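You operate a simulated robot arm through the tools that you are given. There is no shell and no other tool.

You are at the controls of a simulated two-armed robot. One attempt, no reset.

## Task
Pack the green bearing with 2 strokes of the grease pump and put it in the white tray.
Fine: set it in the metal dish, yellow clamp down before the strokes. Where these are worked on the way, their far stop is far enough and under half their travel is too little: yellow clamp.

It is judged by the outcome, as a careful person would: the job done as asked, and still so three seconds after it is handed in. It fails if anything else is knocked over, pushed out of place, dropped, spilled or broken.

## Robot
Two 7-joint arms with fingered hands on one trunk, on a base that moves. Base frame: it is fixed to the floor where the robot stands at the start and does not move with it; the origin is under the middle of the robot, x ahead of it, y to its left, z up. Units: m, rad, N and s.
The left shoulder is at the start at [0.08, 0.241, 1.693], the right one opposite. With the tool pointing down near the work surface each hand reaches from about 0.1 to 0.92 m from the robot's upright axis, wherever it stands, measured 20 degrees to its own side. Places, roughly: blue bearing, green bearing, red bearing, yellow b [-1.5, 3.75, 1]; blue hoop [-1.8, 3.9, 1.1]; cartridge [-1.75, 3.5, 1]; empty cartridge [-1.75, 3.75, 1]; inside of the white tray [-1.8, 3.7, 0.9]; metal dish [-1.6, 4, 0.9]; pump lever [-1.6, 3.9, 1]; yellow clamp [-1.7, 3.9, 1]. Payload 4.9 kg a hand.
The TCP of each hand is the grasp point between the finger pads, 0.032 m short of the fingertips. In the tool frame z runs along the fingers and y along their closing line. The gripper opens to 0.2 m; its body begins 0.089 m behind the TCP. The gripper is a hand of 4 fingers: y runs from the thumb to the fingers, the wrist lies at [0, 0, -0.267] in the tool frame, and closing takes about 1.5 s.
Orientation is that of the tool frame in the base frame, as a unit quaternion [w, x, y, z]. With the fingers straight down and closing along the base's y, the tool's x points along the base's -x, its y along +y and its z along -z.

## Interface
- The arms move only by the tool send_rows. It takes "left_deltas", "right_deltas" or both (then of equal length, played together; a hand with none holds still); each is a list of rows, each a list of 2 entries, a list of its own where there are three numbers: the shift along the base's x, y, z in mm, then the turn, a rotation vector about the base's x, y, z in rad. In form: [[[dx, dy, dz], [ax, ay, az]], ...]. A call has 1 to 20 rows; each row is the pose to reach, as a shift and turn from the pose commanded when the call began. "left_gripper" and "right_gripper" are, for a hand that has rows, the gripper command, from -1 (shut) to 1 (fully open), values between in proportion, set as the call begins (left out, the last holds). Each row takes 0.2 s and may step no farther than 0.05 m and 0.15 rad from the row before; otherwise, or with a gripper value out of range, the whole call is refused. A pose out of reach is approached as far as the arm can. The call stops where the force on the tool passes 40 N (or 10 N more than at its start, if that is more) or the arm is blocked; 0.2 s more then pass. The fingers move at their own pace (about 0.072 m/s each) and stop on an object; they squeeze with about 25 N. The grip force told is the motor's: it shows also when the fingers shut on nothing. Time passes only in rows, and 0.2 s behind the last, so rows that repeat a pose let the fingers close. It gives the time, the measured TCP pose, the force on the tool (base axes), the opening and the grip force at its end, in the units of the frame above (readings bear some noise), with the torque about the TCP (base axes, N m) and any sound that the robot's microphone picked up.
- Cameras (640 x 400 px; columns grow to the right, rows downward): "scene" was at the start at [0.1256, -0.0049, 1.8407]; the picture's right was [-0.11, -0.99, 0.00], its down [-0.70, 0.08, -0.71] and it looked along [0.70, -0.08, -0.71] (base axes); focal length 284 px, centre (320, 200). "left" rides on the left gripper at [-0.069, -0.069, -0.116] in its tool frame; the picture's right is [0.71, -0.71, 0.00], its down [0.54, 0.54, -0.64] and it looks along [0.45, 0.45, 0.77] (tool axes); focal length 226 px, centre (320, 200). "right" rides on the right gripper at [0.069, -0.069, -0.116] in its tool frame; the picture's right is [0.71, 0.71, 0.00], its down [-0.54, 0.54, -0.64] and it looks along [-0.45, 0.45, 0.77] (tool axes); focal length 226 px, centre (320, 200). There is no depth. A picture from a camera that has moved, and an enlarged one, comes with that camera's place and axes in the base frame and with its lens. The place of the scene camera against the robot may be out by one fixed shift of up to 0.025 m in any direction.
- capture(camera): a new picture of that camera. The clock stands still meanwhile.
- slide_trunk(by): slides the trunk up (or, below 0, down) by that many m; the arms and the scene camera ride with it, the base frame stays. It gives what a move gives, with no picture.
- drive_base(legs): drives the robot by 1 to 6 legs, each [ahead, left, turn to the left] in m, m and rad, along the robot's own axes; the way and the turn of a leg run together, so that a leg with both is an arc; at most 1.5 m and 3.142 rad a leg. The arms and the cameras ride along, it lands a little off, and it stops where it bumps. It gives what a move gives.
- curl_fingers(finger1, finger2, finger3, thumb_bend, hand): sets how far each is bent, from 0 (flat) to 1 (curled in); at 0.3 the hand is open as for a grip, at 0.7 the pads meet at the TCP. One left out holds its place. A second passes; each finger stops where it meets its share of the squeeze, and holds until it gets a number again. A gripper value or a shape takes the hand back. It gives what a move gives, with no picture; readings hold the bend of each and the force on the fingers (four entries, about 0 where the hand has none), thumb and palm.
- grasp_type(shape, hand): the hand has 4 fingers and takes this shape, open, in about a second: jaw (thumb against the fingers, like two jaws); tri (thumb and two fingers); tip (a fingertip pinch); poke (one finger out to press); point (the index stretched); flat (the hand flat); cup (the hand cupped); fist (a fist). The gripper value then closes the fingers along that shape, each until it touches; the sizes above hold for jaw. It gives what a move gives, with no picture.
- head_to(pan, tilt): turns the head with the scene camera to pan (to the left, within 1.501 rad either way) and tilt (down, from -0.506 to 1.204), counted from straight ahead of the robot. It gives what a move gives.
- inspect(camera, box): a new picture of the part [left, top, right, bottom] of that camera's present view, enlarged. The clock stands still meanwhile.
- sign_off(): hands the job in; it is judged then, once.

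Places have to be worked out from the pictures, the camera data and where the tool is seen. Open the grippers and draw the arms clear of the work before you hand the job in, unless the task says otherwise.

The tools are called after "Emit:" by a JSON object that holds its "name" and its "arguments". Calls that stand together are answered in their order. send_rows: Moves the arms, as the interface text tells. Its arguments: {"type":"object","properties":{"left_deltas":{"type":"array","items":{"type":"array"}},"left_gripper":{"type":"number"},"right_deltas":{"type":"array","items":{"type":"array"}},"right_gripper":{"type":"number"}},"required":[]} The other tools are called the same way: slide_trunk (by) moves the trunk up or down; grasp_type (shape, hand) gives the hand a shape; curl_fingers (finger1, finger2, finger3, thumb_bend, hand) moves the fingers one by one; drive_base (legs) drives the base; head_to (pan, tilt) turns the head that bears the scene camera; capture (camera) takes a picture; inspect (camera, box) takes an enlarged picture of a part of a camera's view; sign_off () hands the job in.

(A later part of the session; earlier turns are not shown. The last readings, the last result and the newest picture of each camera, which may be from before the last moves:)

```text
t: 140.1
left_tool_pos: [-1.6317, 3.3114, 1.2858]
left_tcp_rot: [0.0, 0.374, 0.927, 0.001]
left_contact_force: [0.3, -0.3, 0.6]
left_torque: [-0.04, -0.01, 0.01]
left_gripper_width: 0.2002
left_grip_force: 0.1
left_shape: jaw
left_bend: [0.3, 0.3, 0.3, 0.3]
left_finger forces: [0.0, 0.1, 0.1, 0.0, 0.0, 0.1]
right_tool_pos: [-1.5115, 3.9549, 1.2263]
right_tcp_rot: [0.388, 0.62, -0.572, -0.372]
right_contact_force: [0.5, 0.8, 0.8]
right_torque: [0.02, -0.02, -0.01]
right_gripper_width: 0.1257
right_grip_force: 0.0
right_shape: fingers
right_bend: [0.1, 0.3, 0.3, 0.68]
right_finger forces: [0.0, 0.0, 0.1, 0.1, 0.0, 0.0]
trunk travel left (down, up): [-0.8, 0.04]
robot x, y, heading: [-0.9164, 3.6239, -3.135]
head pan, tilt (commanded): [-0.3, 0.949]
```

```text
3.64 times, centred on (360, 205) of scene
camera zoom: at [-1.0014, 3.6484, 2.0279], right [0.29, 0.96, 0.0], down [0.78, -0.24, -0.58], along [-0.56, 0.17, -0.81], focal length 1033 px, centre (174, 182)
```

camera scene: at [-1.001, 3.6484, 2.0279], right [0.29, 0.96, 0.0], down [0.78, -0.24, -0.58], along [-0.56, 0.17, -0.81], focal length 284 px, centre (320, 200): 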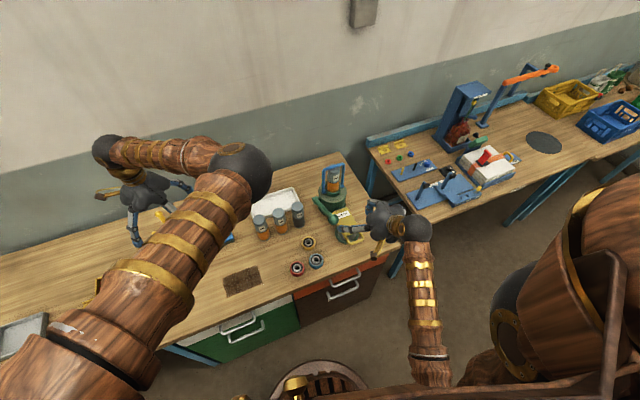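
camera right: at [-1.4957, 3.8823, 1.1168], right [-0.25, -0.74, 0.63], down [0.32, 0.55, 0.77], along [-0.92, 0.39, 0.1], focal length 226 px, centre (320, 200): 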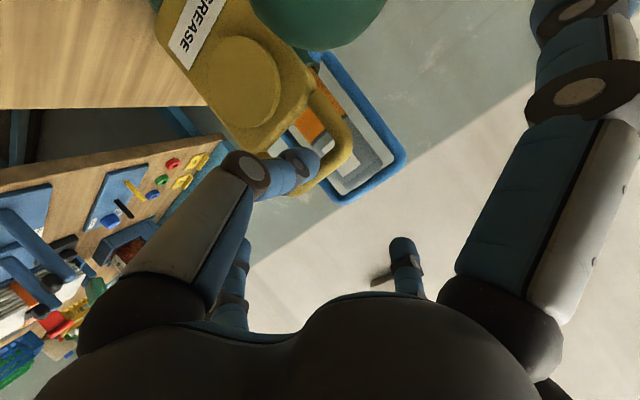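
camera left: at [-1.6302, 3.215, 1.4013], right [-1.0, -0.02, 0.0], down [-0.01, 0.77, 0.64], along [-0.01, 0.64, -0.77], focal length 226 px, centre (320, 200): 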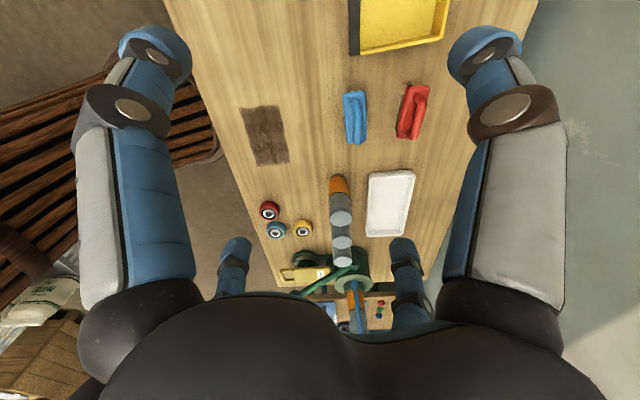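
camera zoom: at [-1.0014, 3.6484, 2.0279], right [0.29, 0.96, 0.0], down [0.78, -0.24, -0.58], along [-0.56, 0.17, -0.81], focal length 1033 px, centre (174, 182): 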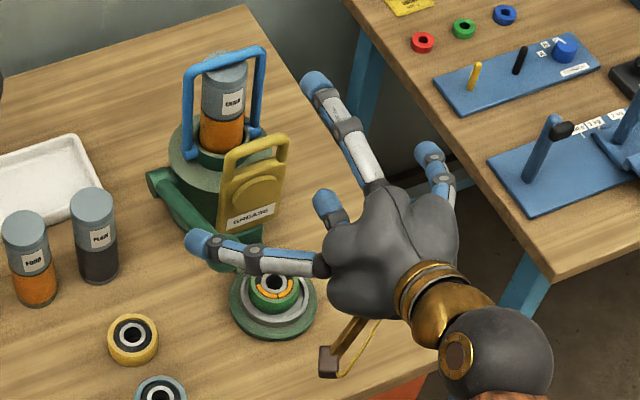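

The clamp stands upright on its own and the bearing shows its two grease segments. Next I bring the hand back to the upright diagonal pose used before and view the bearing from above.

Emit:
{"name": "send_rows", "arguments": {"right_deltas": [[[0, 0, 0], [0.0079, -0.1296, 0]], [[0, 0, 0], [0.0158, -0.2591, 0]], [[0, 0, 0], [0.0238, -0.3887, 0]], [[0, 0, 0], [0.0317, -0.5182, 0]], [[0, 0, 0], [0.0396, -0.6478, 0]], [[0, 0, 0], [0.0475, -0.7773, 0]], [[0, 0, 0], [0.0555, -0.9069, 0]], [[0, 0, 0], [0.0634, -1.0364, 0]], [[0, 0, 0], [0.0634, -1.0364, 0]]]}}

Emit:
{"name": "grasp_type", "arguments": {"shape": "jaw", "hand": "right"}}

Emit:
{"name": "send_rows", "arguments": {"right_deltas": [[[-10, 0, 0], [0, 0, 0.135]], [[-20, 0, 0], [0, 0, 0.27]], [[-35, -1, 0], [0, 0, 0.405]], [[-50, -2, 0], [0, 0, 0.54]], [[-65, -3, 0], [0, 0, 0.675]], [[-75, -4, 0], [0, 0, 0.81]], [[-75, -4, 0], [0, 0, 0.81]]], "right_gripper": -0.15}}

Emit:
{"name": "capture", "arguments": {"camera": "right"}}

```text
t: 142.1
left_tool_pos: [-1.6334, 3.3112, 1.2828]
left_tcp_rot: [-0.001, 0.374, 0.928, 0.0]
left_contact_force: [0.5, -1.4, -0.1]
left_torque: [0.0, -0.02, -0.03]
left_gripper_width: 0.2002
left_grip_force: 0.1
left_shape: jaw
left_bend: [0.3, 0.3, 0.3, 0.3]
left_finger forces: [0.0, 0.0, 0.1, 0.0, 0.0, 0.1]
right_tool_pos: [-1.5099, 3.9551, 1.2265]
right_tcp_rot: [0.034, 0.734, -0.677, -0.034]
right_contact_force: [0.4, 0.7, 0.7]
right_torque: [-0.01, 0.0, -0.04]
right_gripper_width: 0.1261
right_grip_force: 0.1
right_shape: fingers
right_bend: [0.1, 0.3, 0.3, 0.68]
right_finger forces: [0.0, 0.0, 0.0, 0.0, 0.1, 0.0]
trunk travel left (down, up): [-0.8, 0.04]
robot x, y, heading: [-0.9129, 3.6251, -3.135]
head pan, tilt (commanded): [-0.3, 0.949]
```

```text
t: 143.0
left_tool_pos: [-1.6321, 3.3109, 1.2848]
left_tcp_rot: [-0.001, 0.373, 0.928, 0.001]
left_contact_force: [0.3, -0.1, 0.3]
left_torque: [-0.02, -0.01, -0.01]
left_gripper_width: 0.1997
left_grip_force: 0.1
left_shape: jaw
left_bend: [0.3, 0.3, 0.3, 0.3]
left_finger forces: [0.0, 0.1, 0.1, 0.1, 0.0, 0.1]
right_tool_pos: [-1.5105, 3.9554, 1.2271]
right_tcp_rot: [0.035, 0.734, -0.677, -0.034]
right_contact_force: [0.8, -0.9, -0.3]
right_torque: [0.02, 0.0, 0.06]
right_gripper_width: 0.1999
right_grip_force: 0.1
right_shape: jaw
right_bend: [0.3, 0.3, 0.3, 0.3]
right_finger forces: [0.1, 0.1, 0.1, 0.1, 0.0, 0.0]
trunk travel left (down, up): [-0.8, 0.04]
robot x, y, heading: [-0.9162, 3.6228, -3.137]
head pan, tilt (commanded): [-0.3, 0.949]
```

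```text
t: 144.6
left_tool_pos: [-1.6329, 3.3108, 1.2852]
left_tcp_rot: [0.0, 0.374, 0.928, 0.001]
left_contact_force: [-0.2, -1.4, 0.8]
left_torque: [-0.03, -0.01, 0.02]
left_gripper_width: 0.1997
left_grip_force: 0.0
left_shape: jaw
left_bend: [0.3, 0.3, 0.3, 0.3]
left_finger forces: [0.1, 0.0, 0.0, 0.0, 0.2, 0.1]
right_tool_pos: [-1.5856, 3.9511, 1.2271]
right_tcp_rot: [0.046, 0.942, -0.333, -0.016]
right_contact_force: [-0.1, 0.4, 0.0]
right_torque: [0.01, 0.02, -0.01]
right_gripper_width: 0.0853
right_grip_force: 0.1
right_shape: jaw
right_bend: [0.41, 0.41, 0.41, 0.4]
right_finger forces: [0.0, 0.1, 0.0, 0.0, 0.0, 0.0]
trunk travel left (down, up): [-0.8, 0.04]
robot x, y, heading: [-0.9107, 3.6237, -3.142]
head pan, tilt (commanded): [-0.3, 0.949]
```

```text
taken
camera right: at [-1.4824, 3.9706, 1.3363], right [0.11, -0.99, 0.07], down [-0.72, -0.03, 0.69], along [-0.69, -0.12, -0.72], focal length 226 px, centre (320, 200)
```

right: 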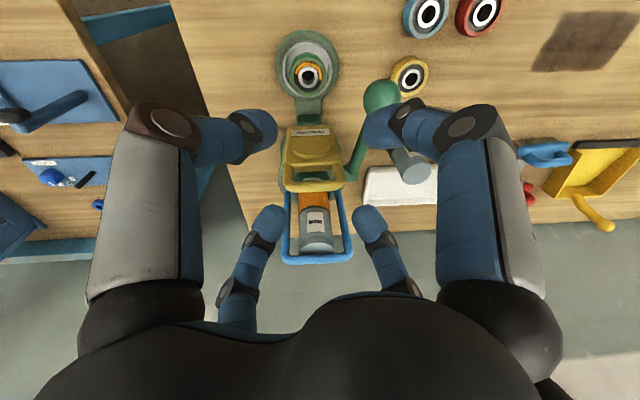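

I zoom to measure the bearing's centre from this near-overhead view.

Emit:
{"name": "inspect", "arguments": {"camera": "right", "box": [240, 20, 400, 120]}}

```text
4.00 times, centred on (320, 70) of right
camera zoom: at [-1.4824, 3.9706, 1.3363], right [0.11, -0.99, 0.07], down [-0.72, -0.03, 0.69], along [-0.69, -0.12, -0.72], focal length 904 px, centre (320, 720)
```

zoom: 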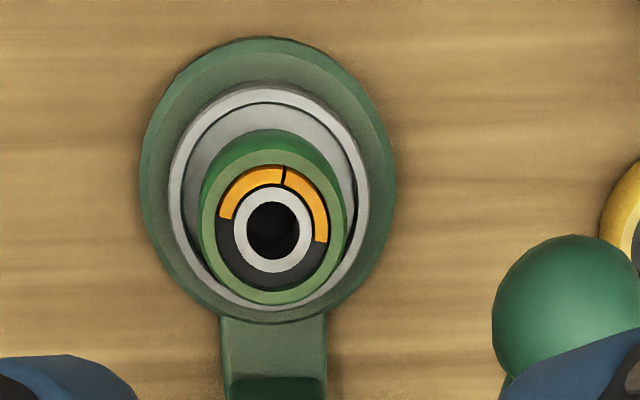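

Exactly two orange segments are filled. The bearing centre is (-1.594, 3.949). I lower to the handle height with the fingers narrowed to 0.08 and recheck the gaps to the clamp.

Emit:
{"name": "send_rows", "arguments": {"right_deltas": [[[-1, 0, -40], [0, 0, 0.02]], [[-2, 0, -80], [0, 0, 0.02]], [[-2, 0, -115], [0, 0, 0.02]], [[-2, 0, -140], [0, 0, 0.02]], [[-2, 0, -147], [0, 0, 0.02]], [[-2, 0, -147], [0, 0, 0.02]]], "right_gripper": -0.2}}

Emit:
{"name": "inspect", "arguments": {"camera": "right", "box": [220, 180, 430, 320]}}

Emit:
{"name": "capture", "arguments": {"camera": "right"}}

```text
t: 146.0
left_tool_pos: [-1.6316, 3.3115, 1.284]
left_tcp_rot: [-0.001, 0.373, 0.928, 0.0]
left_contact_force: [-1.0, -0.2, 0.9]
left_torque: [0.01, -0.03, -0.01]
left_gripper_width: 0.1999
left_grip_force: 0.1
left_shape: jaw
left_bend: [0.3, 0.3, 0.3, 0.3]
left_finger forces: [0.0, 0.0, 0.1, 0.1, 0.0, 0.1]
right_tool_pos: [-1.586, 3.9509, 1.0796]
right_tcp_rot: [0.046, 0.945, -0.323, -0.015]
right_contact_force: [0.3, 0.0, -0.3]
right_torque: [-0.02, 0.02, -0.01]
right_gripper_width: 0.0804
right_grip_force: 0.0
right_shape: jaw
right_bend: [0.42, 0.42, 0.42, 0.41]
right_finger forces: [0.0, 0.0, 0.1, 0.1, 0.0, 0.0]
trunk travel left (down, up): [-0.8, 0.04]
robot x, y, heading: [-0.9157, 3.6247, -3.134]
head pan, tilt (commanded): [-0.3, 0.949]
```

```text
2.86 times, centred on (325, 250) of right
camera zoom: at [-1.4842, 3.9725, 1.188], right [0.13, -0.99, 0.07], down [-0.72, -0.04, 0.69], along [-0.68, -0.14, -0.72], focal length 646 px, centre (306, 57)
```

zoom: 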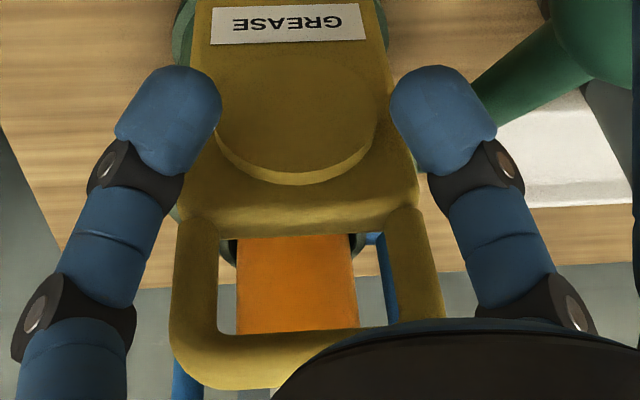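

```text
taken
camera right: at [-1.4842, 3.9725, 1.188], right [0.13, -0.99, 0.07], down [-0.72, -0.04, 0.69], along [-0.68, -0.14, -0.72], focal length 226 px, centre (320, 200)
```

right: 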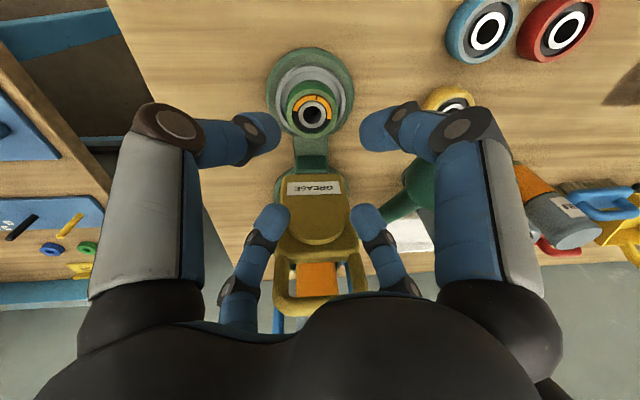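

Gaps to the handle are now about 8–10 mm on both sides. I shift 2.5 mm and descend beside the clamp toward the bearing.

Emit:
{"name": "send_rows", "arguments": {"right_deltas": [[[-2, 0, -30], [0, 0, 0]], [[-2.5, 0, -60], [0, 0, 0]], [[-2.5, 0, -85], [0, 0, 0]], [[-2.5, 0, -105], [0, 0, 0]], [[-2.5, 0, -115], [0, 0, 0]], [[-2.5, 0, -115], [0, 0, 0]]]}}

Emit:
{"name": "inspect", "arguments": {"camera": "right", "box": [220, 80, 420, 260]}}

```text
t: 147.4
left_tool_pos: [-1.6322, 3.3114, 1.2837]
left_tcp_rot: [-0.001, 0.374, 0.928, 0.0]
left_contact_force: [-0.5, 0.4, -0.2]
left_torque: [0.02, -0.02, -0.03]
left_gripper_width: 0.1996
left_grip_force: 0.1
left_shape: jaw
left_bend: [0.3, 0.3, 0.3, 0.3]
left_finger forces: [0.0, 0.0, 0.1, 0.0, 0.0, 0.0]
right_tool_pos: [-1.5908, 3.9509, 0.9647]
right_tcp_rot: [0.046, 0.945, -0.323, -0.016]
right_contact_force: [0.3, 0.2, 1.0]
right_torque: [-0.02, -0.02, -0.02]
right_gripper_width: 0.0805
right_grip_force: 0.1
right_shape: jaw
right_bend: [0.42, 0.42, 0.42, 0.41]
right_finger forces: [0.0, 0.0, 0.0, 0.1, 0.0, 0.1]
trunk travel left (down, up): [-0.8, 0.04]
robot x, y, heading: [-0.9124, 3.6237, -3.141]
head pan, tilt (commanded): [-0.3, 0.949]
```

```text
2.22 times, centred on (320, 170) of right
camera zoom: at [-1.4872, 3.9731, 1.0736], right [0.13, -0.99, 0.07], down [-0.72, -0.04, 0.69], along [-0.68, -0.14, -0.72], focal length 502 px, centre (320, 267)
```

zoom: 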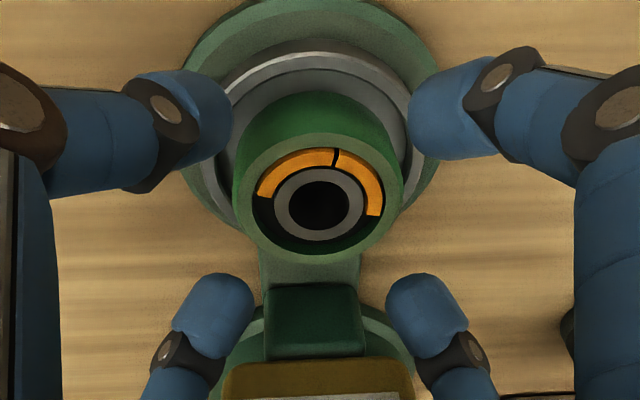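

The bearing is centred between the fingertips. I lower the last ~17 mm to just above the dish rim.

Emit:
{"name": "send_rows", "arguments": {"right_deltas": [[[0.5, 0, -6], [0, 0, 0]], [[1, 0, -12], [0, 0, 0]], [[1, 0, -17], [0, 0, 0]], [[1, 0, -17], [0, 0, 0]]]}}

Emit:
{"name": "inspect", "arguments": {"camera": "right", "box": [220, 80, 420, 260]}}

```text
t: 148.4
left_tool_pos: [-1.6321, 3.3105, 1.2844]
left_tcp_rot: [0.0, 0.374, 0.928, 0.001]
left_contact_force: [0.1, -0.5, -0.7]
left_torque: [0.0, 0.0, 0.01]
left_gripper_width: 0.1999
left_grip_force: 0.1
left_shape: jaw
left_bend: [0.3, 0.3, 0.3, 0.3]
left_finger forces: [0.1, 0.0, 0.0, 0.0, 0.0, 0.1]
right_tool_pos: [-1.5882, 3.9506, 0.949]
right_tcp_rot: [0.046, 0.945, -0.323, -0.016]
right_contact_force: [0.5, 0.0, 0.6]
right_torque: [0.0, 0.03, -0.02]
right_gripper_width: 0.0807
right_grip_force: 0.0
right_shape: jaw
right_bend: [0.42, 0.42, 0.42, 0.41]
right_finger forces: [0.1, 0.0, 0.0, 0.0, 0.0, 0.0]
trunk travel left (down, up): [-0.8, 0.04]
robot x, y, heading: [-0.9159, 3.623, -3.138]
head pan, tilt (commanded): [-0.3, 0.949]
```

```text
2.22 times, centred on (320, 170) of right
camera zoom: at [-1.4859, 3.9725, 1.0571], right [0.13, -0.99, 0.07], down [-0.72, -0.04, 0.69], along [-0.68, -0.14, -0.72], focal length 502 px, centre (320, 267)
```

zoom: 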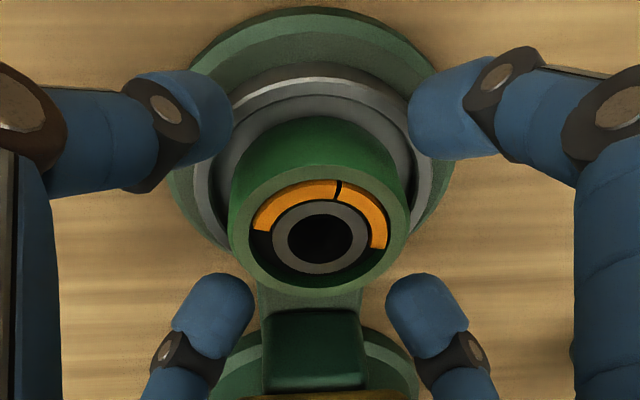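

Close to the same relative pose as the first pick. I go 2 mm lower and close the grip.

Emit:
{"name": "send_rows", "arguments": {"right_deltas": [[[0, 0, -2.5], [0, 0, 0]], [[0, 0, -2.5], [0, 0, 0]]]}}

Emit:
{"name": "send_rows", "arguments": {"right_deltas": [[[0, 0, 0], [0, 0, 0]], [[0, 0, 0], [0, 0, 0]], [[0, 0, 0], [0, 0, 0]], [[0, 0, 0], [0, 0, 0]], [[0, 0, 0], [0, 0, 0]], [[0, 0, 0], [0, 0, 0]]], "right_gripper": -1.0}}

Emit:
{"name": "inspect", "arguments": {"camera": "right", "box": [220, 80, 420, 260]}}

```text
t: 149.0
left_tool_pos: [-1.6321, 3.3113, 1.2834]
left_tcp_rot: [0.0, 0.374, 0.927, -0.001]
left_contact_force: [-0.5, 0.4, 0.4]
left_torque: [-0.03, 0.0, -0.01]
left_gripper_width: 0.1998
left_grip_force: 0.0
left_shape: jaw
left_bend: [0.3, 0.3, 0.3, 0.3]
left_finger forces: [0.0, 0.1, 0.1, 0.0, 0.0, 0.1]
right_tool_pos: [-1.5883, 3.9505, 0.9469]
right_tcp_rot: [0.047, 0.945, -0.324, -0.016]
right_contact_force: [0.3, 0.2, -0.2]
right_torque: [0.02, 0.01, -0.01]
right_gripper_width: 0.0804
right_grip_force: 0.0
right_shape: jaw
right_bend: [0.42, 0.42, 0.42, 0.41]
right_finger forces: [0.0, 0.0, 0.0, 0.1, 0.0, 0.0]
trunk travel left (down, up): [-0.8, 0.04]
robot x, y, heading: [-0.9168, 3.6248, -3.139]
head pan, tilt (commanded): [-0.3, 0.949]
```

```text
t: 150.4
left_tool_pos: [-1.6314, 3.3143, 1.2852]
left_tcp_rot: [-0.001, 0.374, 0.927, -0.001]
left_contact_force: [-0.1, -0.1, 0.1]
left_torque: [0.04, 0.02, 0.02]
left_gripper_width: 0.2001
left_grip_force: 0.1
left_shape: jaw
left_bend: [0.3, 0.3, 0.3, 0.3]
left_finger forces: [0.0, 0.1, 0.0, 0.1, 0.0, 0.0]
right_tool_pos: [-1.587, 3.9522, 0.9462]
right_tcp_rot: [0.046, 0.945, -0.325, -0.016]
right_contact_force: [9.6, 13.8, 0.6]
right_torque: [0.56, -0.39, 0.06]
right_gripper_width: 0.0591
right_grip_force: 24.9
right_shape: jaw
right_bend: [0.51, 0.51, 0.48, 0.46]
right_finger forces: [23.9, 18.2, 24.2, 0.1, 25.6, 0.0]
trunk travel left (down, up): [-0.8, 0.04]
robot x, y, heading: [-0.9154, 3.6299, -3.137]
head pan, tilt (commanded): [-0.3, 0.949]
```

```text
2.22 times, centred on (320, 170) of right
camera zoom: at [-1.4846, 3.9741, 1.0542], right [0.13, -0.99, 0.07], down [-0.72, -0.04, 0.69], along [-0.68, -0.14, -0.72], focal length 502 px, centre (320, 267)
```

zoom: 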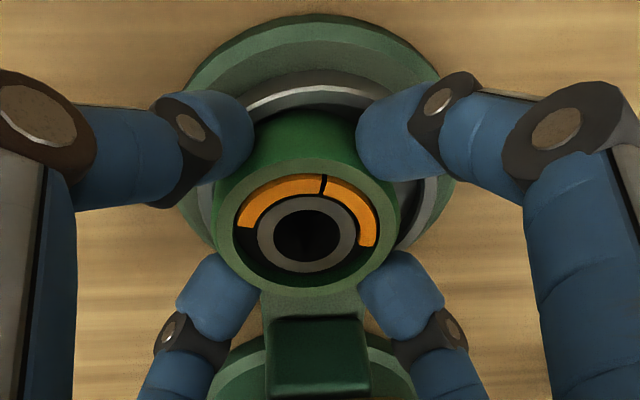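

All digits are closed with ~24 N; a sideways net force suggests the thumb is also touching the dish rim. I lift slowly a few mm and re-check.

Emit:
{"name": "send_rows", "arguments": {"right_deltas": [[[0, 0, 2], [0, 0, 0]], [[0, 0, 4], [0, 0, 0]], [[0, 0, 7], [0, 0, 0]], [[0, 0, 10], [0, 0, 0]]]}}

Emit:
{"name": "inspect", "arguments": {"camera": "right", "box": [220, 80, 420, 260]}}

```text
t: 151.4
left_tool_pos: [-1.632, 3.3125, 1.2848]
left_tcp_rot: [-0.001, 0.374, 0.928, 0.0]
left_contact_force: [-0.1, 0.5, 0.1]
left_torque: [-0.02, 0.0, 0.02]
left_gripper_width: 0.1999
left_grip_force: 0.1
left_shape: jaw
left_bend: [0.3, 0.3, 0.3, 0.3]
left_finger forces: [0.0, 0.0, 0.1, 0.0, 0.0, 0.0]
right_tool_pos: [-1.5894, 3.9529, 0.9546]
right_tcp_rot: [0.047, 0.945, -0.323, -0.016]
right_contact_force: [0.0, -0.2, -2.9]
right_torque: [-0.01, 0.0, 0.0]
right_gripper_width: 0.0585
right_grip_force: 25.2
right_shape: jaw
right_bend: [0.51, 0.5, 0.48, 0.47]
right_finger forces: [23.5, 23.8, 24.2, 0.0, 18.8, 0.0]
trunk travel left (down, up): [-0.8, 0.04]
robot x, y, heading: [-0.914, 3.624, -3.141]
head pan, tilt (commanded): [-0.3, 0.949]
```

```text
2.22 times, centred on (320, 170) of right
camera zoom: at [-1.4864, 3.9738, 1.0642], right [0.13, -0.99, 0.07], down [-0.72, -0.04, 0.69], along [-0.68, -0.14, -0.72], focal length 502 px, centre (320, 267)
```

zoom: 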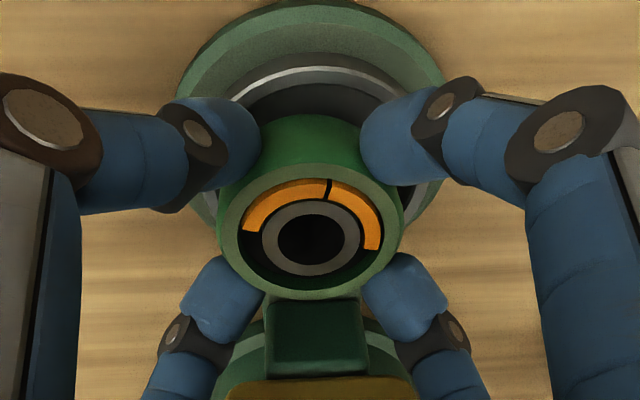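

The weight (~3 N) is on the hand and the sideways force is gone: the bearing is held. I lift straight up past the clamp with a small shift toward me for clearance.

Emit:
{"name": "send_rows", "arguments": {"right_deltas": [[[2, -0.5, 10], [0, 0, 0]], [[3, -0.5, 25], [0, 0, 0]], [[3, -0.5, 50], [0, 0, 0]], [[3, -0.5, 85], [0, 0, 0]], [[3, -0.5, 120], [0, 0, 0]], [[3, -0.5, 160], [0, 0, 0]], [[3, -0.5, 205], [0, 0, 0]], [[3, -0.5, 250], [0, 0, 0]], [[3, -0.5, 270], [0, 0, 0]], [[3, -0.5, 270], [0, 0, 0]]]}}

Emit:
{"name": "capture", "arguments": {"camera": "right"}}

Emit:
{"name": "inspect", "arguments": {"camera": "scene", "box": [260, 110, 420, 260]}}

```text
t: 153.6
left_tool_pos: [-1.6329, 3.3116, 1.2847]
left_tcp_rot: [0.001, 0.374, 0.928, 0.001]
left_contact_force: [0.0, -0.8, -0.7]
left_torque: [0.03, 0.01, -0.02]
left_gripper_width: 0.2001
left_grip_force: 0.0
left_shape: jaw
left_bend: [0.3, 0.3, 0.3, 0.3]
left_finger forces: [0.1, 0.0, 0.0, 0.1, 0.1, 0.0]
right_tool_pos: [-1.586, 3.9493, 1.2254]
right_tcp_rot: [0.046, 0.945, -0.324, -0.016]
right_contact_force: [-0.4, 0.0, -2.6]
right_torque: [0.0, 0.03, -0.03]
right_gripper_width: 0.0587
right_grip_force: 24.6
right_shape: jaw
right_bend: [0.51, 0.5, 0.48, 0.47]
right_finger forces: [23.3, 23.8, 24.2, 0.1, 18.8, 0.0]
trunk travel left (down, up): [-0.8, 0.04]
robot x, y, heading: [-0.9163, 3.6236, -3.134]
head pan, tilt (commanded): [-0.3, 0.949]
```

```text
taken
camera right: at [-1.4851, 3.9719, 1.335], right [0.13, -0.99, 0.07], down [-0.72, -0.04, 0.69], along [-0.68, -0.14, -0.72], focal length 226 px, centre (320, 200)
```

right: 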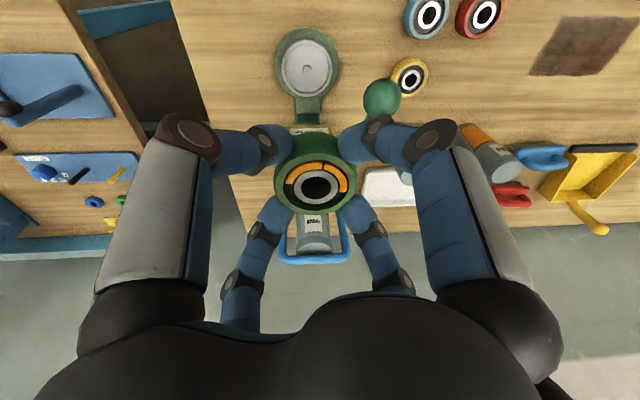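

```text
2.67 times, centred on (340, 185) of scene
camera zoom: at [-1.0015, 3.6489, 2.0279], right [0.29, 0.96, 0.0], down [0.78, -0.24, -0.58], along [-0.56, 0.17, -0.81], focal length 757 px, centre (267, 240)
```

zoom: 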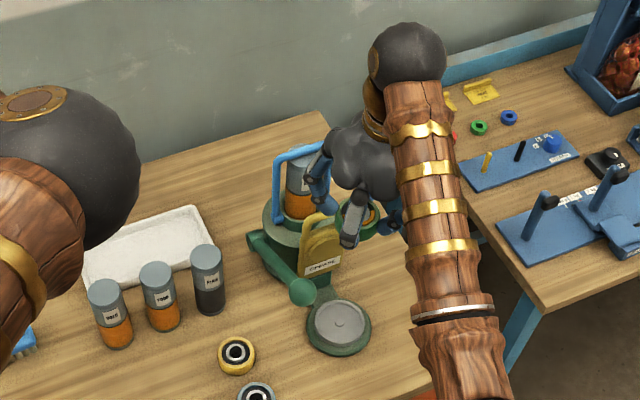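

The bearing is held with its grease, the clamp stays upright, and the dish is empty. The tray (centre ≈ (-1.84, 3.66)) is beyond reach with the trunk raised, so I will lower the trunk while raising the hands relative to it, moving the bearing away from the pump first.

Emit:
{"name": "send_rows", "arguments": {"right_deltas": [[[20, -5, 35], [0, 0, 0]], [[45, -20, 65], [0, 0, 0]], [[65, -50, 90], [0, 0, 0]], [[75, -85, 115], [0, 0, 0]], [[80, -125, 135], [0, 0, 0]], [[80, -165, 145], [0, 0, 0]], [[80, -200, 150], [0, 0, 0]], [[80, -200, 150], [0, 0, 0]]], "left_deltas": [[[0, 0, 25], [0, 0, 0]], [[0, 0, 50], [0, 0, 0]], [[0, 0, 75], [0, 0, 0]], [[0, 0, 100], [0, 0, 0]], [[0, 0, 125], [0, 0, 0]], [[0, 0, 145], [0, 0, 0]], [[0, 0, 150], [0, 0, 0]], [[0, 0, 150], [0, 0, 0]]]}}

Emit:
{"name": "slide_trunk", "arguments": {"by": -0.14}}

Emit:
{"name": "capture", "arguments": {"camera": "scene"}}

Emit:
{"name": "capture", "arguments": {"camera": "right"}}

```text
t: 155.4
left_tool_pos: [-1.6337, 3.3163, 1.4331]
left_tcp_rot: [0.0, 0.375, 0.927, 0.0]
left_contact_force: [-0.2, -0.1, -0.3]
left_torque: [-0.07, 0.01, -0.03]
left_gripper_width: 0.1998
left_grip_force: 0.0
left_shape: jaw
left_bend: [0.3, 0.3, 0.3, 0.3]
left_finger forces: [0.0, 0.0, 0.0, 0.0, 0.0, 0.0]
right_tool_pos: [-1.5069, 3.7556, 1.3779]
right_tcp_rot: [0.048, 0.944, -0.326, -0.015]
right_contact_force: [4.0, -4.7, -10.2]
right_torque: [0.41, 0.37, -0.06]
right_gripper_width: 0.0579
right_grip_force: 25.3
right_shape: jaw
right_bend: [0.52, 0.5, 0.48, 0.47]
right_finger forces: [24.7, 21.8, 24.2, 0.1, 17.0, 0.0]
right hand out of reach, approached as far as the arm can: row 2, 3, 4, 5
trunk travel left (down, up): [-0.8, 0.04]
robot x, y, heading: [-0.9158, 3.6244, -3.14]
head pan, tilt (commanded): [-0.3, 0.949]
```

```text
t: 157.1
left_tool_pos: [-1.6328, 3.3111, 1.2938]
left_tcp_rot: [-0.001, 0.374, 0.927, 0.0]
left_contact_force: [0.5, -0.1, -0.2]
left_torque: [0.0, 0.04, -0.02]
left_gripper_width: 0.1998
left_grip_force: 0.1
left_shape: jaw
left_bend: [0.3, 0.3, 0.3, 0.3]
left_finger forces: [0.1, 0.0, 0.0, 0.0, 0.0, 0.0]
right_tool_pos: [-1.5055, 3.7517, 1.2384]
right_tcp_rot: [0.047, 0.945, -0.323, -0.016]
right_contact_force: [-0.6, -0.1, -3.3]
right_torque: [-0.03, -0.02, 0.0]
right_gripper_width: 0.0581
right_grip_force: 24.9
right_shape: jaw
right_bend: [0.52, 0.5, 0.48, 0.47]
right_finger forces: [23.9, 21.9, 25.0, 0.1, 17.0, 0.0]
trunk travel left (down, up): [-0.66, 0.18]
robot x, y, heading: [-0.9161, 3.6223, -3.136]
head pan, tilt (commanded): [-0.3, 0.949]
```

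```text
taken
camera scene: at [-1.0009, 3.6473, 1.888], right [0.29, 0.96, 0.0], down [0.78, -0.24, -0.58], along [-0.56, 0.17, -0.81], focal length 284 px, centre (320, 200)
```

scene: 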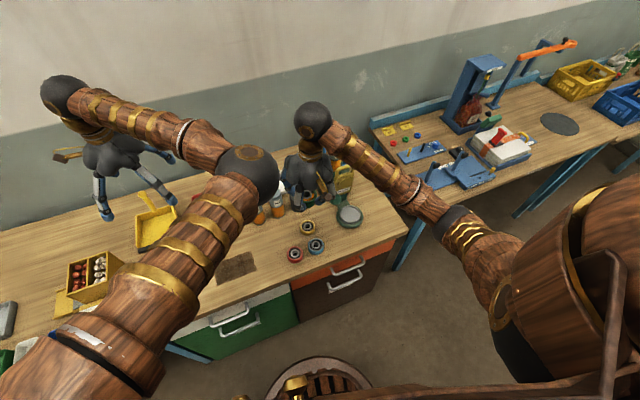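

```text
taken
camera right: at [-1.4032, 3.7729, 1.3463], right [0.13, -0.99, 0.07], down [-0.72, -0.04, 0.69], along [-0.68, -0.14, -0.72], focal length 226 px, centre (320, 200)
```

right: 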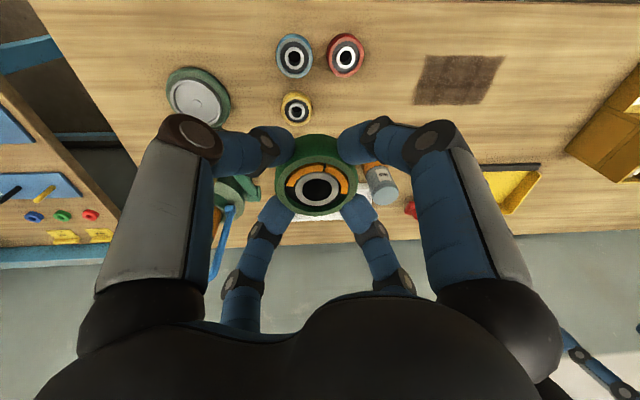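

Still held securely. I repeat: raise both hands and lower the trunk further.

Emit:
{"name": "send_rows", "arguments": {"right_deltas": [[[0, 0, 25], [0, 0, 0]], [[0, 0, 50], [0, 0, 0]], [[0, 0, 75], [0, 0, 0]], [[0, 0, 100], [0, 0, 0]], [[0, 0, 125], [0, 0, 0]], [[0, 0, 150], [0, 0, 0]], [[0, 0, 160], [0, 0, 0]], [[0, 0, 160], [0, 0, 0]]], "left_deltas": [[[0, 0, 25], [0, 0, 0]], [[0, 0, 50], [0, 0, 0]], [[0, 0, 75], [0, 0, 0]], [[0, 0, 100], [0, 0, 0]], [[0, 0, 125], [0, 0, 0]], [[0, 0, 150], [0, 0, 0]], [[0, 0, 160], [0, 0, 0]], [[0, 0, 160], [0, 0, 0]]]}}

Emit:
{"name": "slide_trunk", "arguments": {"by": -0.16}}

Emit:
{"name": "capture", "arguments": {"camera": "scene"}}

```text
t: 158.9
left_tool_pos: [-1.6333, 3.3119, 1.4527]
left_tcp_rot: [0.0, 0.374, 0.927, 0.0]
left_contact_force: [0.0, -0.3, -0.7]
left_torque: [0.02, -0.02, 0.01]
left_gripper_width: 0.1998
left_grip_force: 0.0
left_shape: jaw
left_bend: [0.3, 0.3, 0.3, 0.3]
left_finger forces: [0.0, 0.0, 0.0, 0.1, 0.0, 0.1]
right_tool_pos: [-1.506, 3.7524, 1.3988]
right_tcp_rot: [0.046, 0.945, -0.324, -0.015]
right_contact_force: [-0.1, 0.7, -2.4]
right_torque: [-0.03, -0.02, -0.01]
right_gripper_width: 0.0581
right_grip_force: 24.7
right_shape: jaw
right_bend: [0.52, 0.5, 0.48, 0.47]
right_finger forces: [23.7, 22.0, 24.9, 0.0, 17.3, 0.0]
trunk travel left (down, up): [-0.66, 0.18]
robot x, y, heading: [-0.9116, 3.6221, -3.142]
head pan, tilt (commanded): [-0.3, 0.949]
```

```text
t: 160.7
left_tool_pos: [-1.6342, 3.3115, 1.2927]
left_tcp_rot: [-0.001, 0.374, 0.927, 0.0]
left_contact_force: [0.3, 0.1, 0.3]
left_torque: [-0.01, 0.0, -0.02]
left_gripper_width: 0.1998
left_grip_force: 0.1
left_shape: jaw
left_bend: [0.3, 0.3, 0.3, 0.3]
left_finger forces: [0.0, 0.0, 0.0, 0.0, 0.1, 0.0]
right_tool_pos: [-1.505, 3.7526, 1.238]
right_tcp_rot: [0.046, 0.945, -0.323, -0.016]
right_contact_force: [-1.6, 0.1, -4.3]
right_torque: [-0.02, -0.01, -0.02]
right_gripper_width: 0.058
right_grip_force: 24.8
right_shape: jaw
right_bend: [0.52, 0.5, 0.48, 0.47]
right_finger forces: [23.7, 21.8, 24.9, 0.1, 17.1, 0.1]
trunk travel left (down, up): [-0.5, 0.34]
robot x, y, heading: [-0.9121, 3.6236, -3.139]
head pan, tilt (commanded): [-0.3, 0.949]
```

```text
taken
camera scene: at [-1.0011, 3.6485, 1.728], right [0.29, 0.96, 0.0], down [0.78, -0.24, -0.58], along [-0.56, 0.17, -0.81], focal length 284 px, centre (320, 200)
```

scene: 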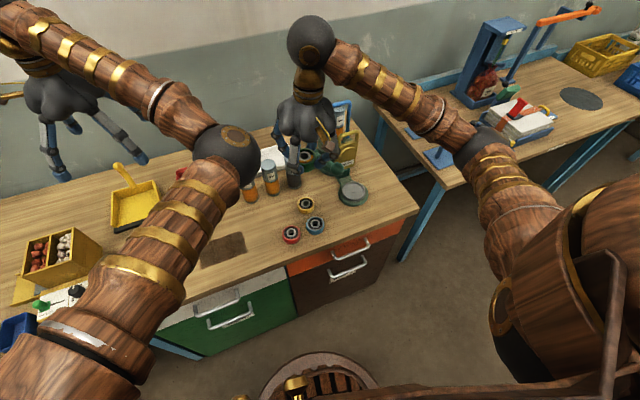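

Trunk is low enough now. I drive 7 cm closer to the bench to bring the tray comfortably within reach, then view the tray.

Emit:
{"name": "drive_base", "arguments": {"legs": [[0.07, 0.0, 0]]}}

Emit:
{"name": "capture", "arguments": {"camera": "right"}}

Emit:
{"name": "capture", "arguments": {"camera": "left"}}

Emit:
{"name": "capture", "arguments": {"camera": "scene"}}

```text
t: 161.7
left_tool_pos: [-1.692, 3.3086, 1.2981]
left_tcp_rot: [-0.005, 0.373, 0.928, -0.002]
left_contact_force: [0.8, 0.4, 0.6]
left_torque: [0.02, 0.15, 0.01]
left_gripper_width: 0.2
left_grip_force: 0.1
left_shape: jaw
left_bend: [0.3, 0.3, 0.3, 0.3]
left_finger forces: [0.0, 0.1, 0.0, 0.0, 0.0, 0.2]
right_tool_pos: [-1.5651, 3.752, 1.2427]
right_tcp_rot: [0.047, 0.945, -0.323, -0.02]
right_contact_force: [1.6, -0.1, -2.0]
right_torque: [0.0, 0.11, -0.02]
right_gripper_width: 0.0578
right_grip_force: 25.3
right_shape: jaw
right_bend: [0.52, 0.5, 0.48, 0.47]
right_finger forces: [23.7, 21.9, 24.9, 0.1, 17.4, 0.1]
trunk travel left (down, up): [-0.5, 0.34]
robot x, y, heading: [-0.9847, 3.6224, -3.134]
head pan, tilt (commanded): [-0.3, 0.949]
```

```text
taken
camera right: at [-1.4612, 3.7733, 1.3505], right [0.13, -0.99, 0.07], down [-0.71, -0.05, 0.7], along [-0.69, -0.14, -0.71], focal length 226 px, centre (320, 200)
```

right: 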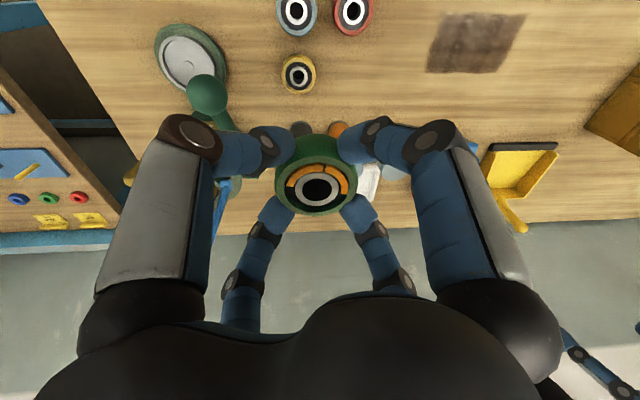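

```text
taken
camera left: at [-1.688, 3.2133, 1.4151], right [-1.0, -0.02, 0.01], down [-0.01, 0.77, 0.64], along [-0.02, 0.64, -0.77], focal length 226 px, centre (320, 200)
```

left: 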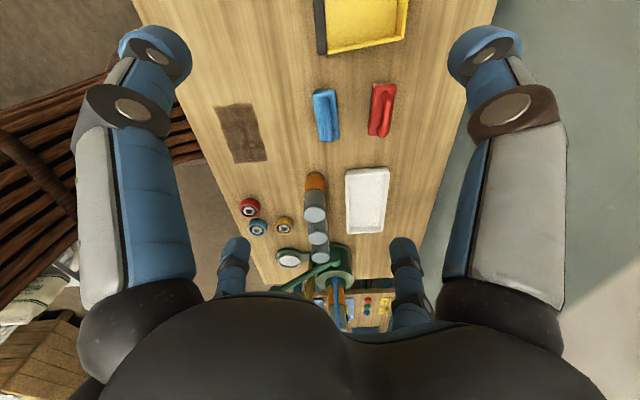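

```text
taken
camera scene: at [-1.0559, 3.6481, 1.7288], right [0.29, 0.96, 0.0], down [0.77, -0.24, -0.59], along [-0.56, 0.17, -0.81], focal length 284 px, centre (320, 200)
```

scene: 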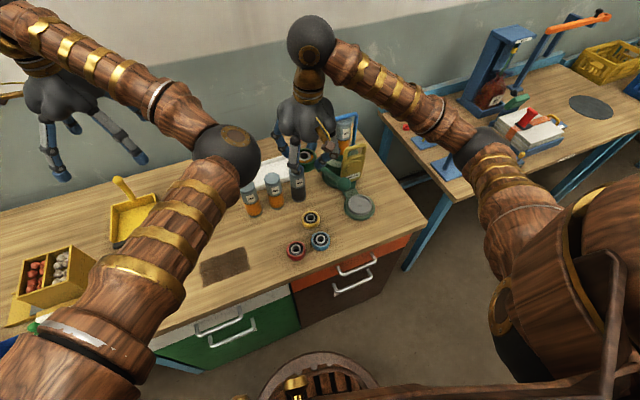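

The left camera sees the tray well. I zoom on it to locate its inside.

Emit:
{"name": "inspect", "arguments": {"camera": "left", "box": [280, 150, 420, 250]}}

```text
4.00 times, centred on (350, 200) of left
camera zoom: at [-1.688, 3.2133, 1.4151], right [-1.0, -0.02, 0.01], down [-0.01, 0.77, 0.64], along [-0.02, 0.64, -0.77], focal length 904 px, centre (200, 200)
```

zoom: 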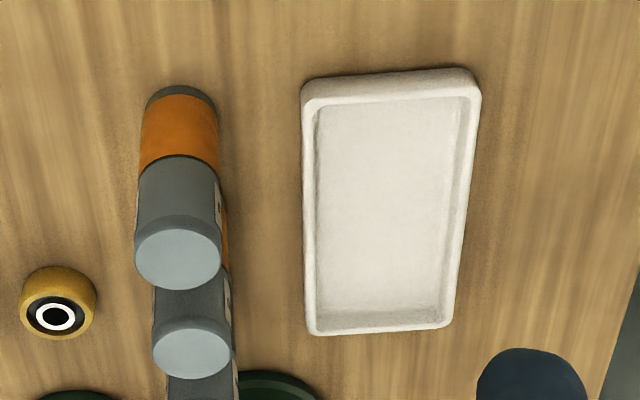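

The tray's inner floor spans x ≈ -1.79 to -1.90 at y ≈ 3.66, centre (-1.846, 3.66). I carry the bearing at height over to the tray.

Emit:
{"name": "send_rows", "arguments": {"right_deltas": [[[-30, -15, 0], [0, 0, 0]], [[-75, -30, 0], [0, 0, 0]], [[-120, -45, 0], [0, 0, 0]], [[-165, -60, 0], [0, 0, 0]], [[-210, -75, 0], [0, 0, 0]], [[-250, -88, 0], [0, 0, 0]], [[-270, -92, 0], [0, 0, 0]], [[-270, -92, 0], [0, 0, 0]]]}}

Emit:
{"name": "capture", "arguments": {"camera": "right"}}

Emit:
{"name": "capture", "arguments": {"camera": "left"}}

```text
t: 163.5
left_tool_pos: [-1.6983, 3.3123, 1.293]
left_tcp_rot: [-0.001, 0.373, 0.928, 0.001]
left_contact_force: [-0.5, 0.1, -0.9]
left_torque: [0.01, -0.01, -0.03]
left_gripper_width: 0.1999
left_grip_force: 0.0
left_shape: jaw
left_bend: [0.3, 0.3, 0.3, 0.3]
left_finger forces: [0.1, 0.0, 0.0, 0.0, 0.1, 0.0]
right_tool_pos: [-1.8438, 3.6595, 1.2391]
right_tcp_rot: [0.045, 0.945, -0.323, -0.018]
right_contact_force: [1.1, 0.9, -1.7]
right_torque: [-0.05, 0.01, 0.0]
right_gripper_width: 0.058
right_grip_force: 24.5
right_shape: jaw
right_bend: [0.52, 0.5, 0.48, 0.47]
right_finger forces: [22.6, 22.1, 24.5, 0.0, 17.6, 0.1]
trunk travel left (down, up): [-0.5, 0.34]
robot x, y, heading: [-0.9808, 3.6217, -3.134]
head pan, tilt (commanded): [-0.3, 0.949]
```

```text
taken
camera right: at [-1.7405, 3.6806, 1.347], right [0.13, -0.99, 0.07], down [-0.72, -0.05, 0.69], along [-0.68, -0.14, -0.72], focal length 226 px, centre (320, 200)
```

right: 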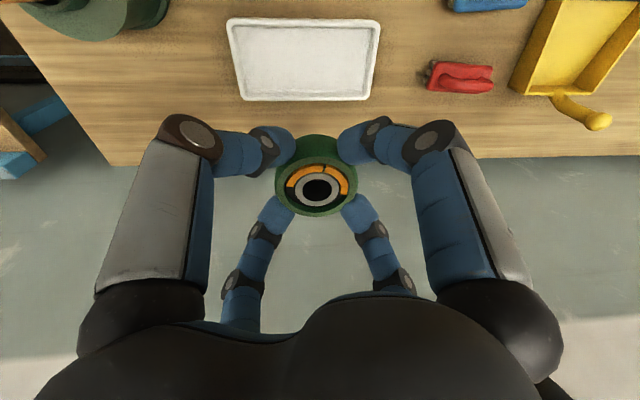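

```text
taken
camera left: at [-1.6962, 3.2142, 1.4106], right [-1.0, -0.02, 0.0], down [-0.02, 0.77, 0.64], along [-0.01, 0.64, -0.77], focal length 226 px, centre (320, 200)
```

left: 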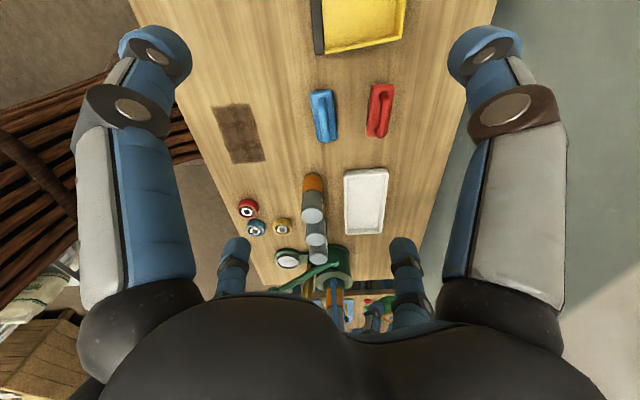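

The whole tray is visible below. I zoom for its exact inside edges from this view.

Emit:
{"name": "inspect", "arguments": {"camera": "right", "box": [210, 5, 400, 115]}}

```text
3.37 times, centred on (305, 60) of right
camera zoom: at [-1.7405, 3.6806, 1.347], right [0.13, -0.99, 0.07], down [-0.72, -0.05, 0.69], along [-0.68, -0.14, -0.72], focal length 762 px, centre (370, 672)
```

zoom: 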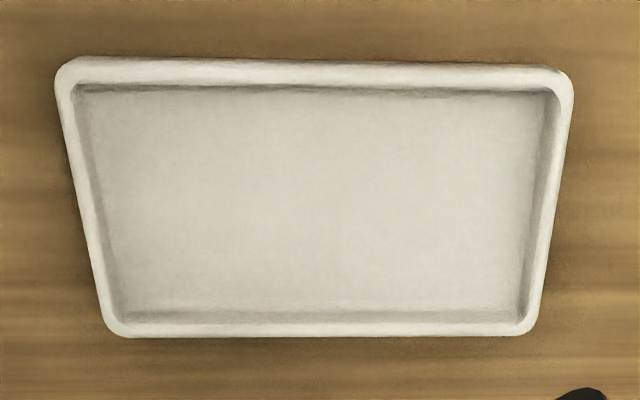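

I also zoom on the held bearing to determine exactly where it sits relative to the hand.

Emit:
{"name": "inspect", "arguments": {"camera": "right", "box": [250, 110, 390, 240]}}

```text
3.08 times, centred on (320, 175) of right
camera zoom: at [-1.7405, 3.6806, 1.347], right [0.13, -0.99, 0.07], down [-0.72, -0.05, 0.69], along [-0.68, -0.14, -0.72], focal length 696 px, centre (320, 277)
```

zoom: 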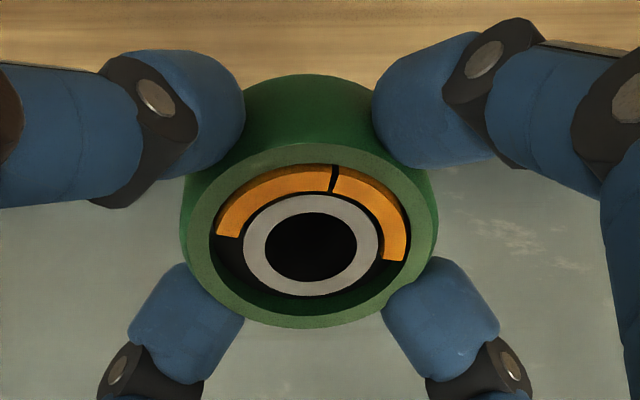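

The bearing sits within 4 mm of the hand's axis. I descend toward the tray's middle in stages.

Emit:
{"name": "send_rows", "arguments": {"right_deltas": [[[1, 0, -40], [0, 0, 0]], [[2, -1, -80], [0, 0, 0]], [[2.7, -1, -120], [0, 0, 0]], [[2.7, -1, -160], [0, 0, 0]], [[2.7, -1, -200], [0, 0, 0]], [[2.7, -1, -235], [0, 0, 0]], [[2.7, -1, -255], [0, 0, 0]], [[2.7, -1, -255], [0, 0, 0]]]}}

Emit:
{"name": "capture", "arguments": {"camera": "right"}}

Emit:
{"name": "inspect", "arguments": {"camera": "left", "box": [280, 150, 420, 250]}}

Emit:
{"name": "capture", "arguments": {"camera": "scene"}}

```text
t: 165.3
left_tool_pos: [-1.7002, 3.3092, 1.2928]
left_tcp_rot: [0.0, 0.373, 0.928, 0.0]
left_contact_force: [0.3, -0.3, 0.0]
left_torque: [0.0, -0.01, -0.01]
left_gripper_width: 0.1999
left_grip_force: 0.0
left_shape: jaw
left_bend: [0.3, 0.3, 0.3, 0.3]
left_finger forces: [0.0, 0.0, 0.1, 0.1, 0.0, 0.0]
right_tool_pos: [-1.8408, 3.6598, 0.9837]
right_tcp_rot: [0.046, 0.945, -0.323, -0.016]
right_contact_force: [-0.4, 0.5, -3.3]
right_torque: [0.01, -0.01, 0.01]
right_gripper_width: 0.0577
right_grip_force: 25.0
right_shape: jaw
right_bend: [0.52, 0.5, 0.48, 0.47]
right_finger forces: [22.6, 22.0, 24.4, 0.0, 17.5, 0.0]
trunk travel left (down, up): [-0.5, 0.34]
robot x, y, heading: [-0.9821, 3.623, -3.137]
head pan, tilt (commanded): [-0.3, 0.949]
```

```text
taken
camera right: at [-1.7382, 3.6811, 1.0905], right [0.13, -0.99, 0.07], down [-0.72, -0.05, 0.69], along [-0.68, -0.14, -0.72], focal length 226 px, centre (320, 200)
```

right: 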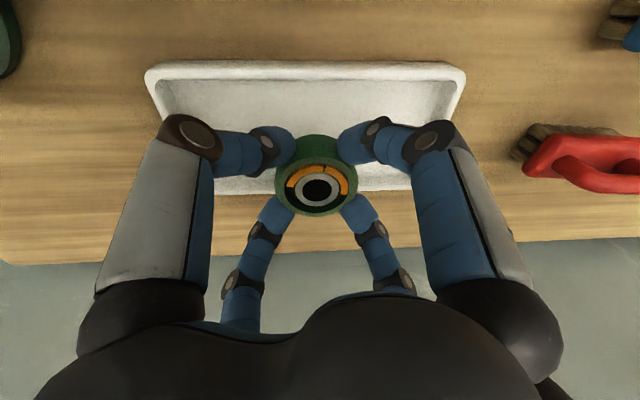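

```text
4.00 times, centred on (350, 200) of left
camera zoom: at [-1.697, 3.2137, 1.41], right [-1.0, -0.02, 0.0], down [-0.02, 0.77, 0.64], along [-0.01, 0.64, -0.77], focal length 904 px, centre (200, 200)
```

zoom: 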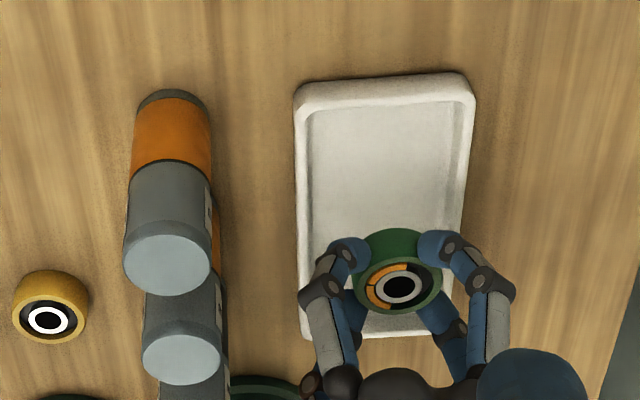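

```text
taken
camera scene: at [-1.0672, 3.6485, 1.7279], right [0.29, 0.96, 0.0], down [0.78, -0.24, -0.58], along [-0.56, 0.17, -0.81], focal length 284 px, centre (320, 200)
```

scene: 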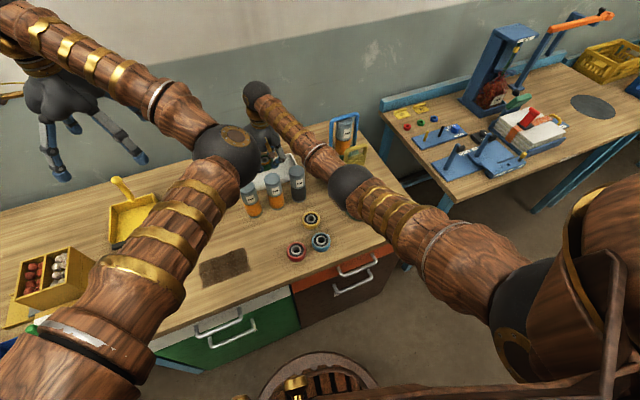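

The left view shows the bearing nicely above the tray. I'm concerned about the right elbow near the lever ball, so I zoom on it in the scene view.

Emit:
{"name": "inspect", "arguments": {"camera": "scene", "box": [230, 70, 430, 260]}}

Emit:
{"name": "inspect", "arguments": {"camera": "left", "box": [220, 200, 420, 330]}}

```text
2.11 times, centred on (330, 165) of scene
camera zoom: at [-1.0672, 3.6485, 1.7279], right [0.29, 0.96, 0.0], down [0.78, -0.24, -0.58], along [-0.56, 0.17, -0.81], focal length 598 px, centre (299, 274)
```

zoom: 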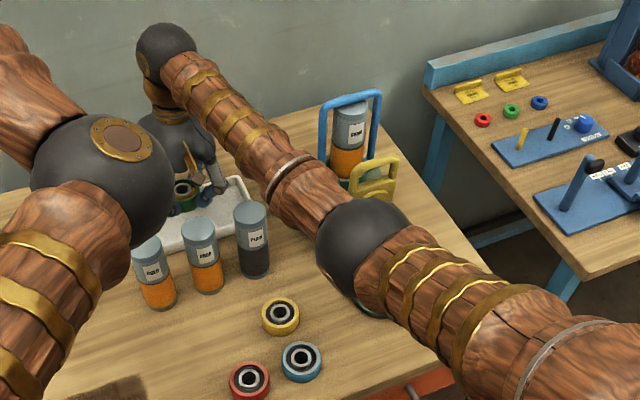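

```text
3.08 times, centred on (320, 265) of left
camera zoom: at [-1.697, 3.2137, 1.41], right [-1.0, -0.02, 0.0], down [-0.02, 0.77, 0.64], along [-0.01, 0.64, -0.77], focal length 696 px, centre (320, 0)
```

zoom: 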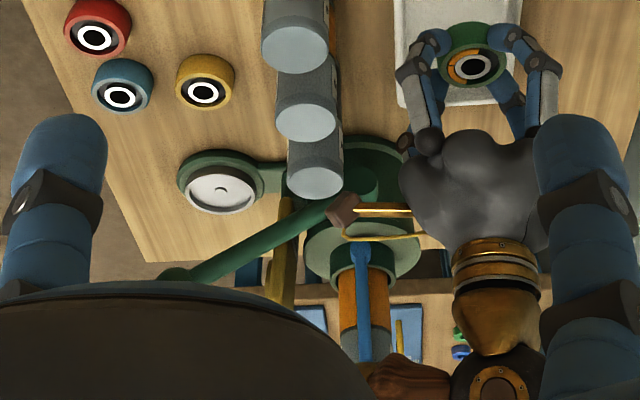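

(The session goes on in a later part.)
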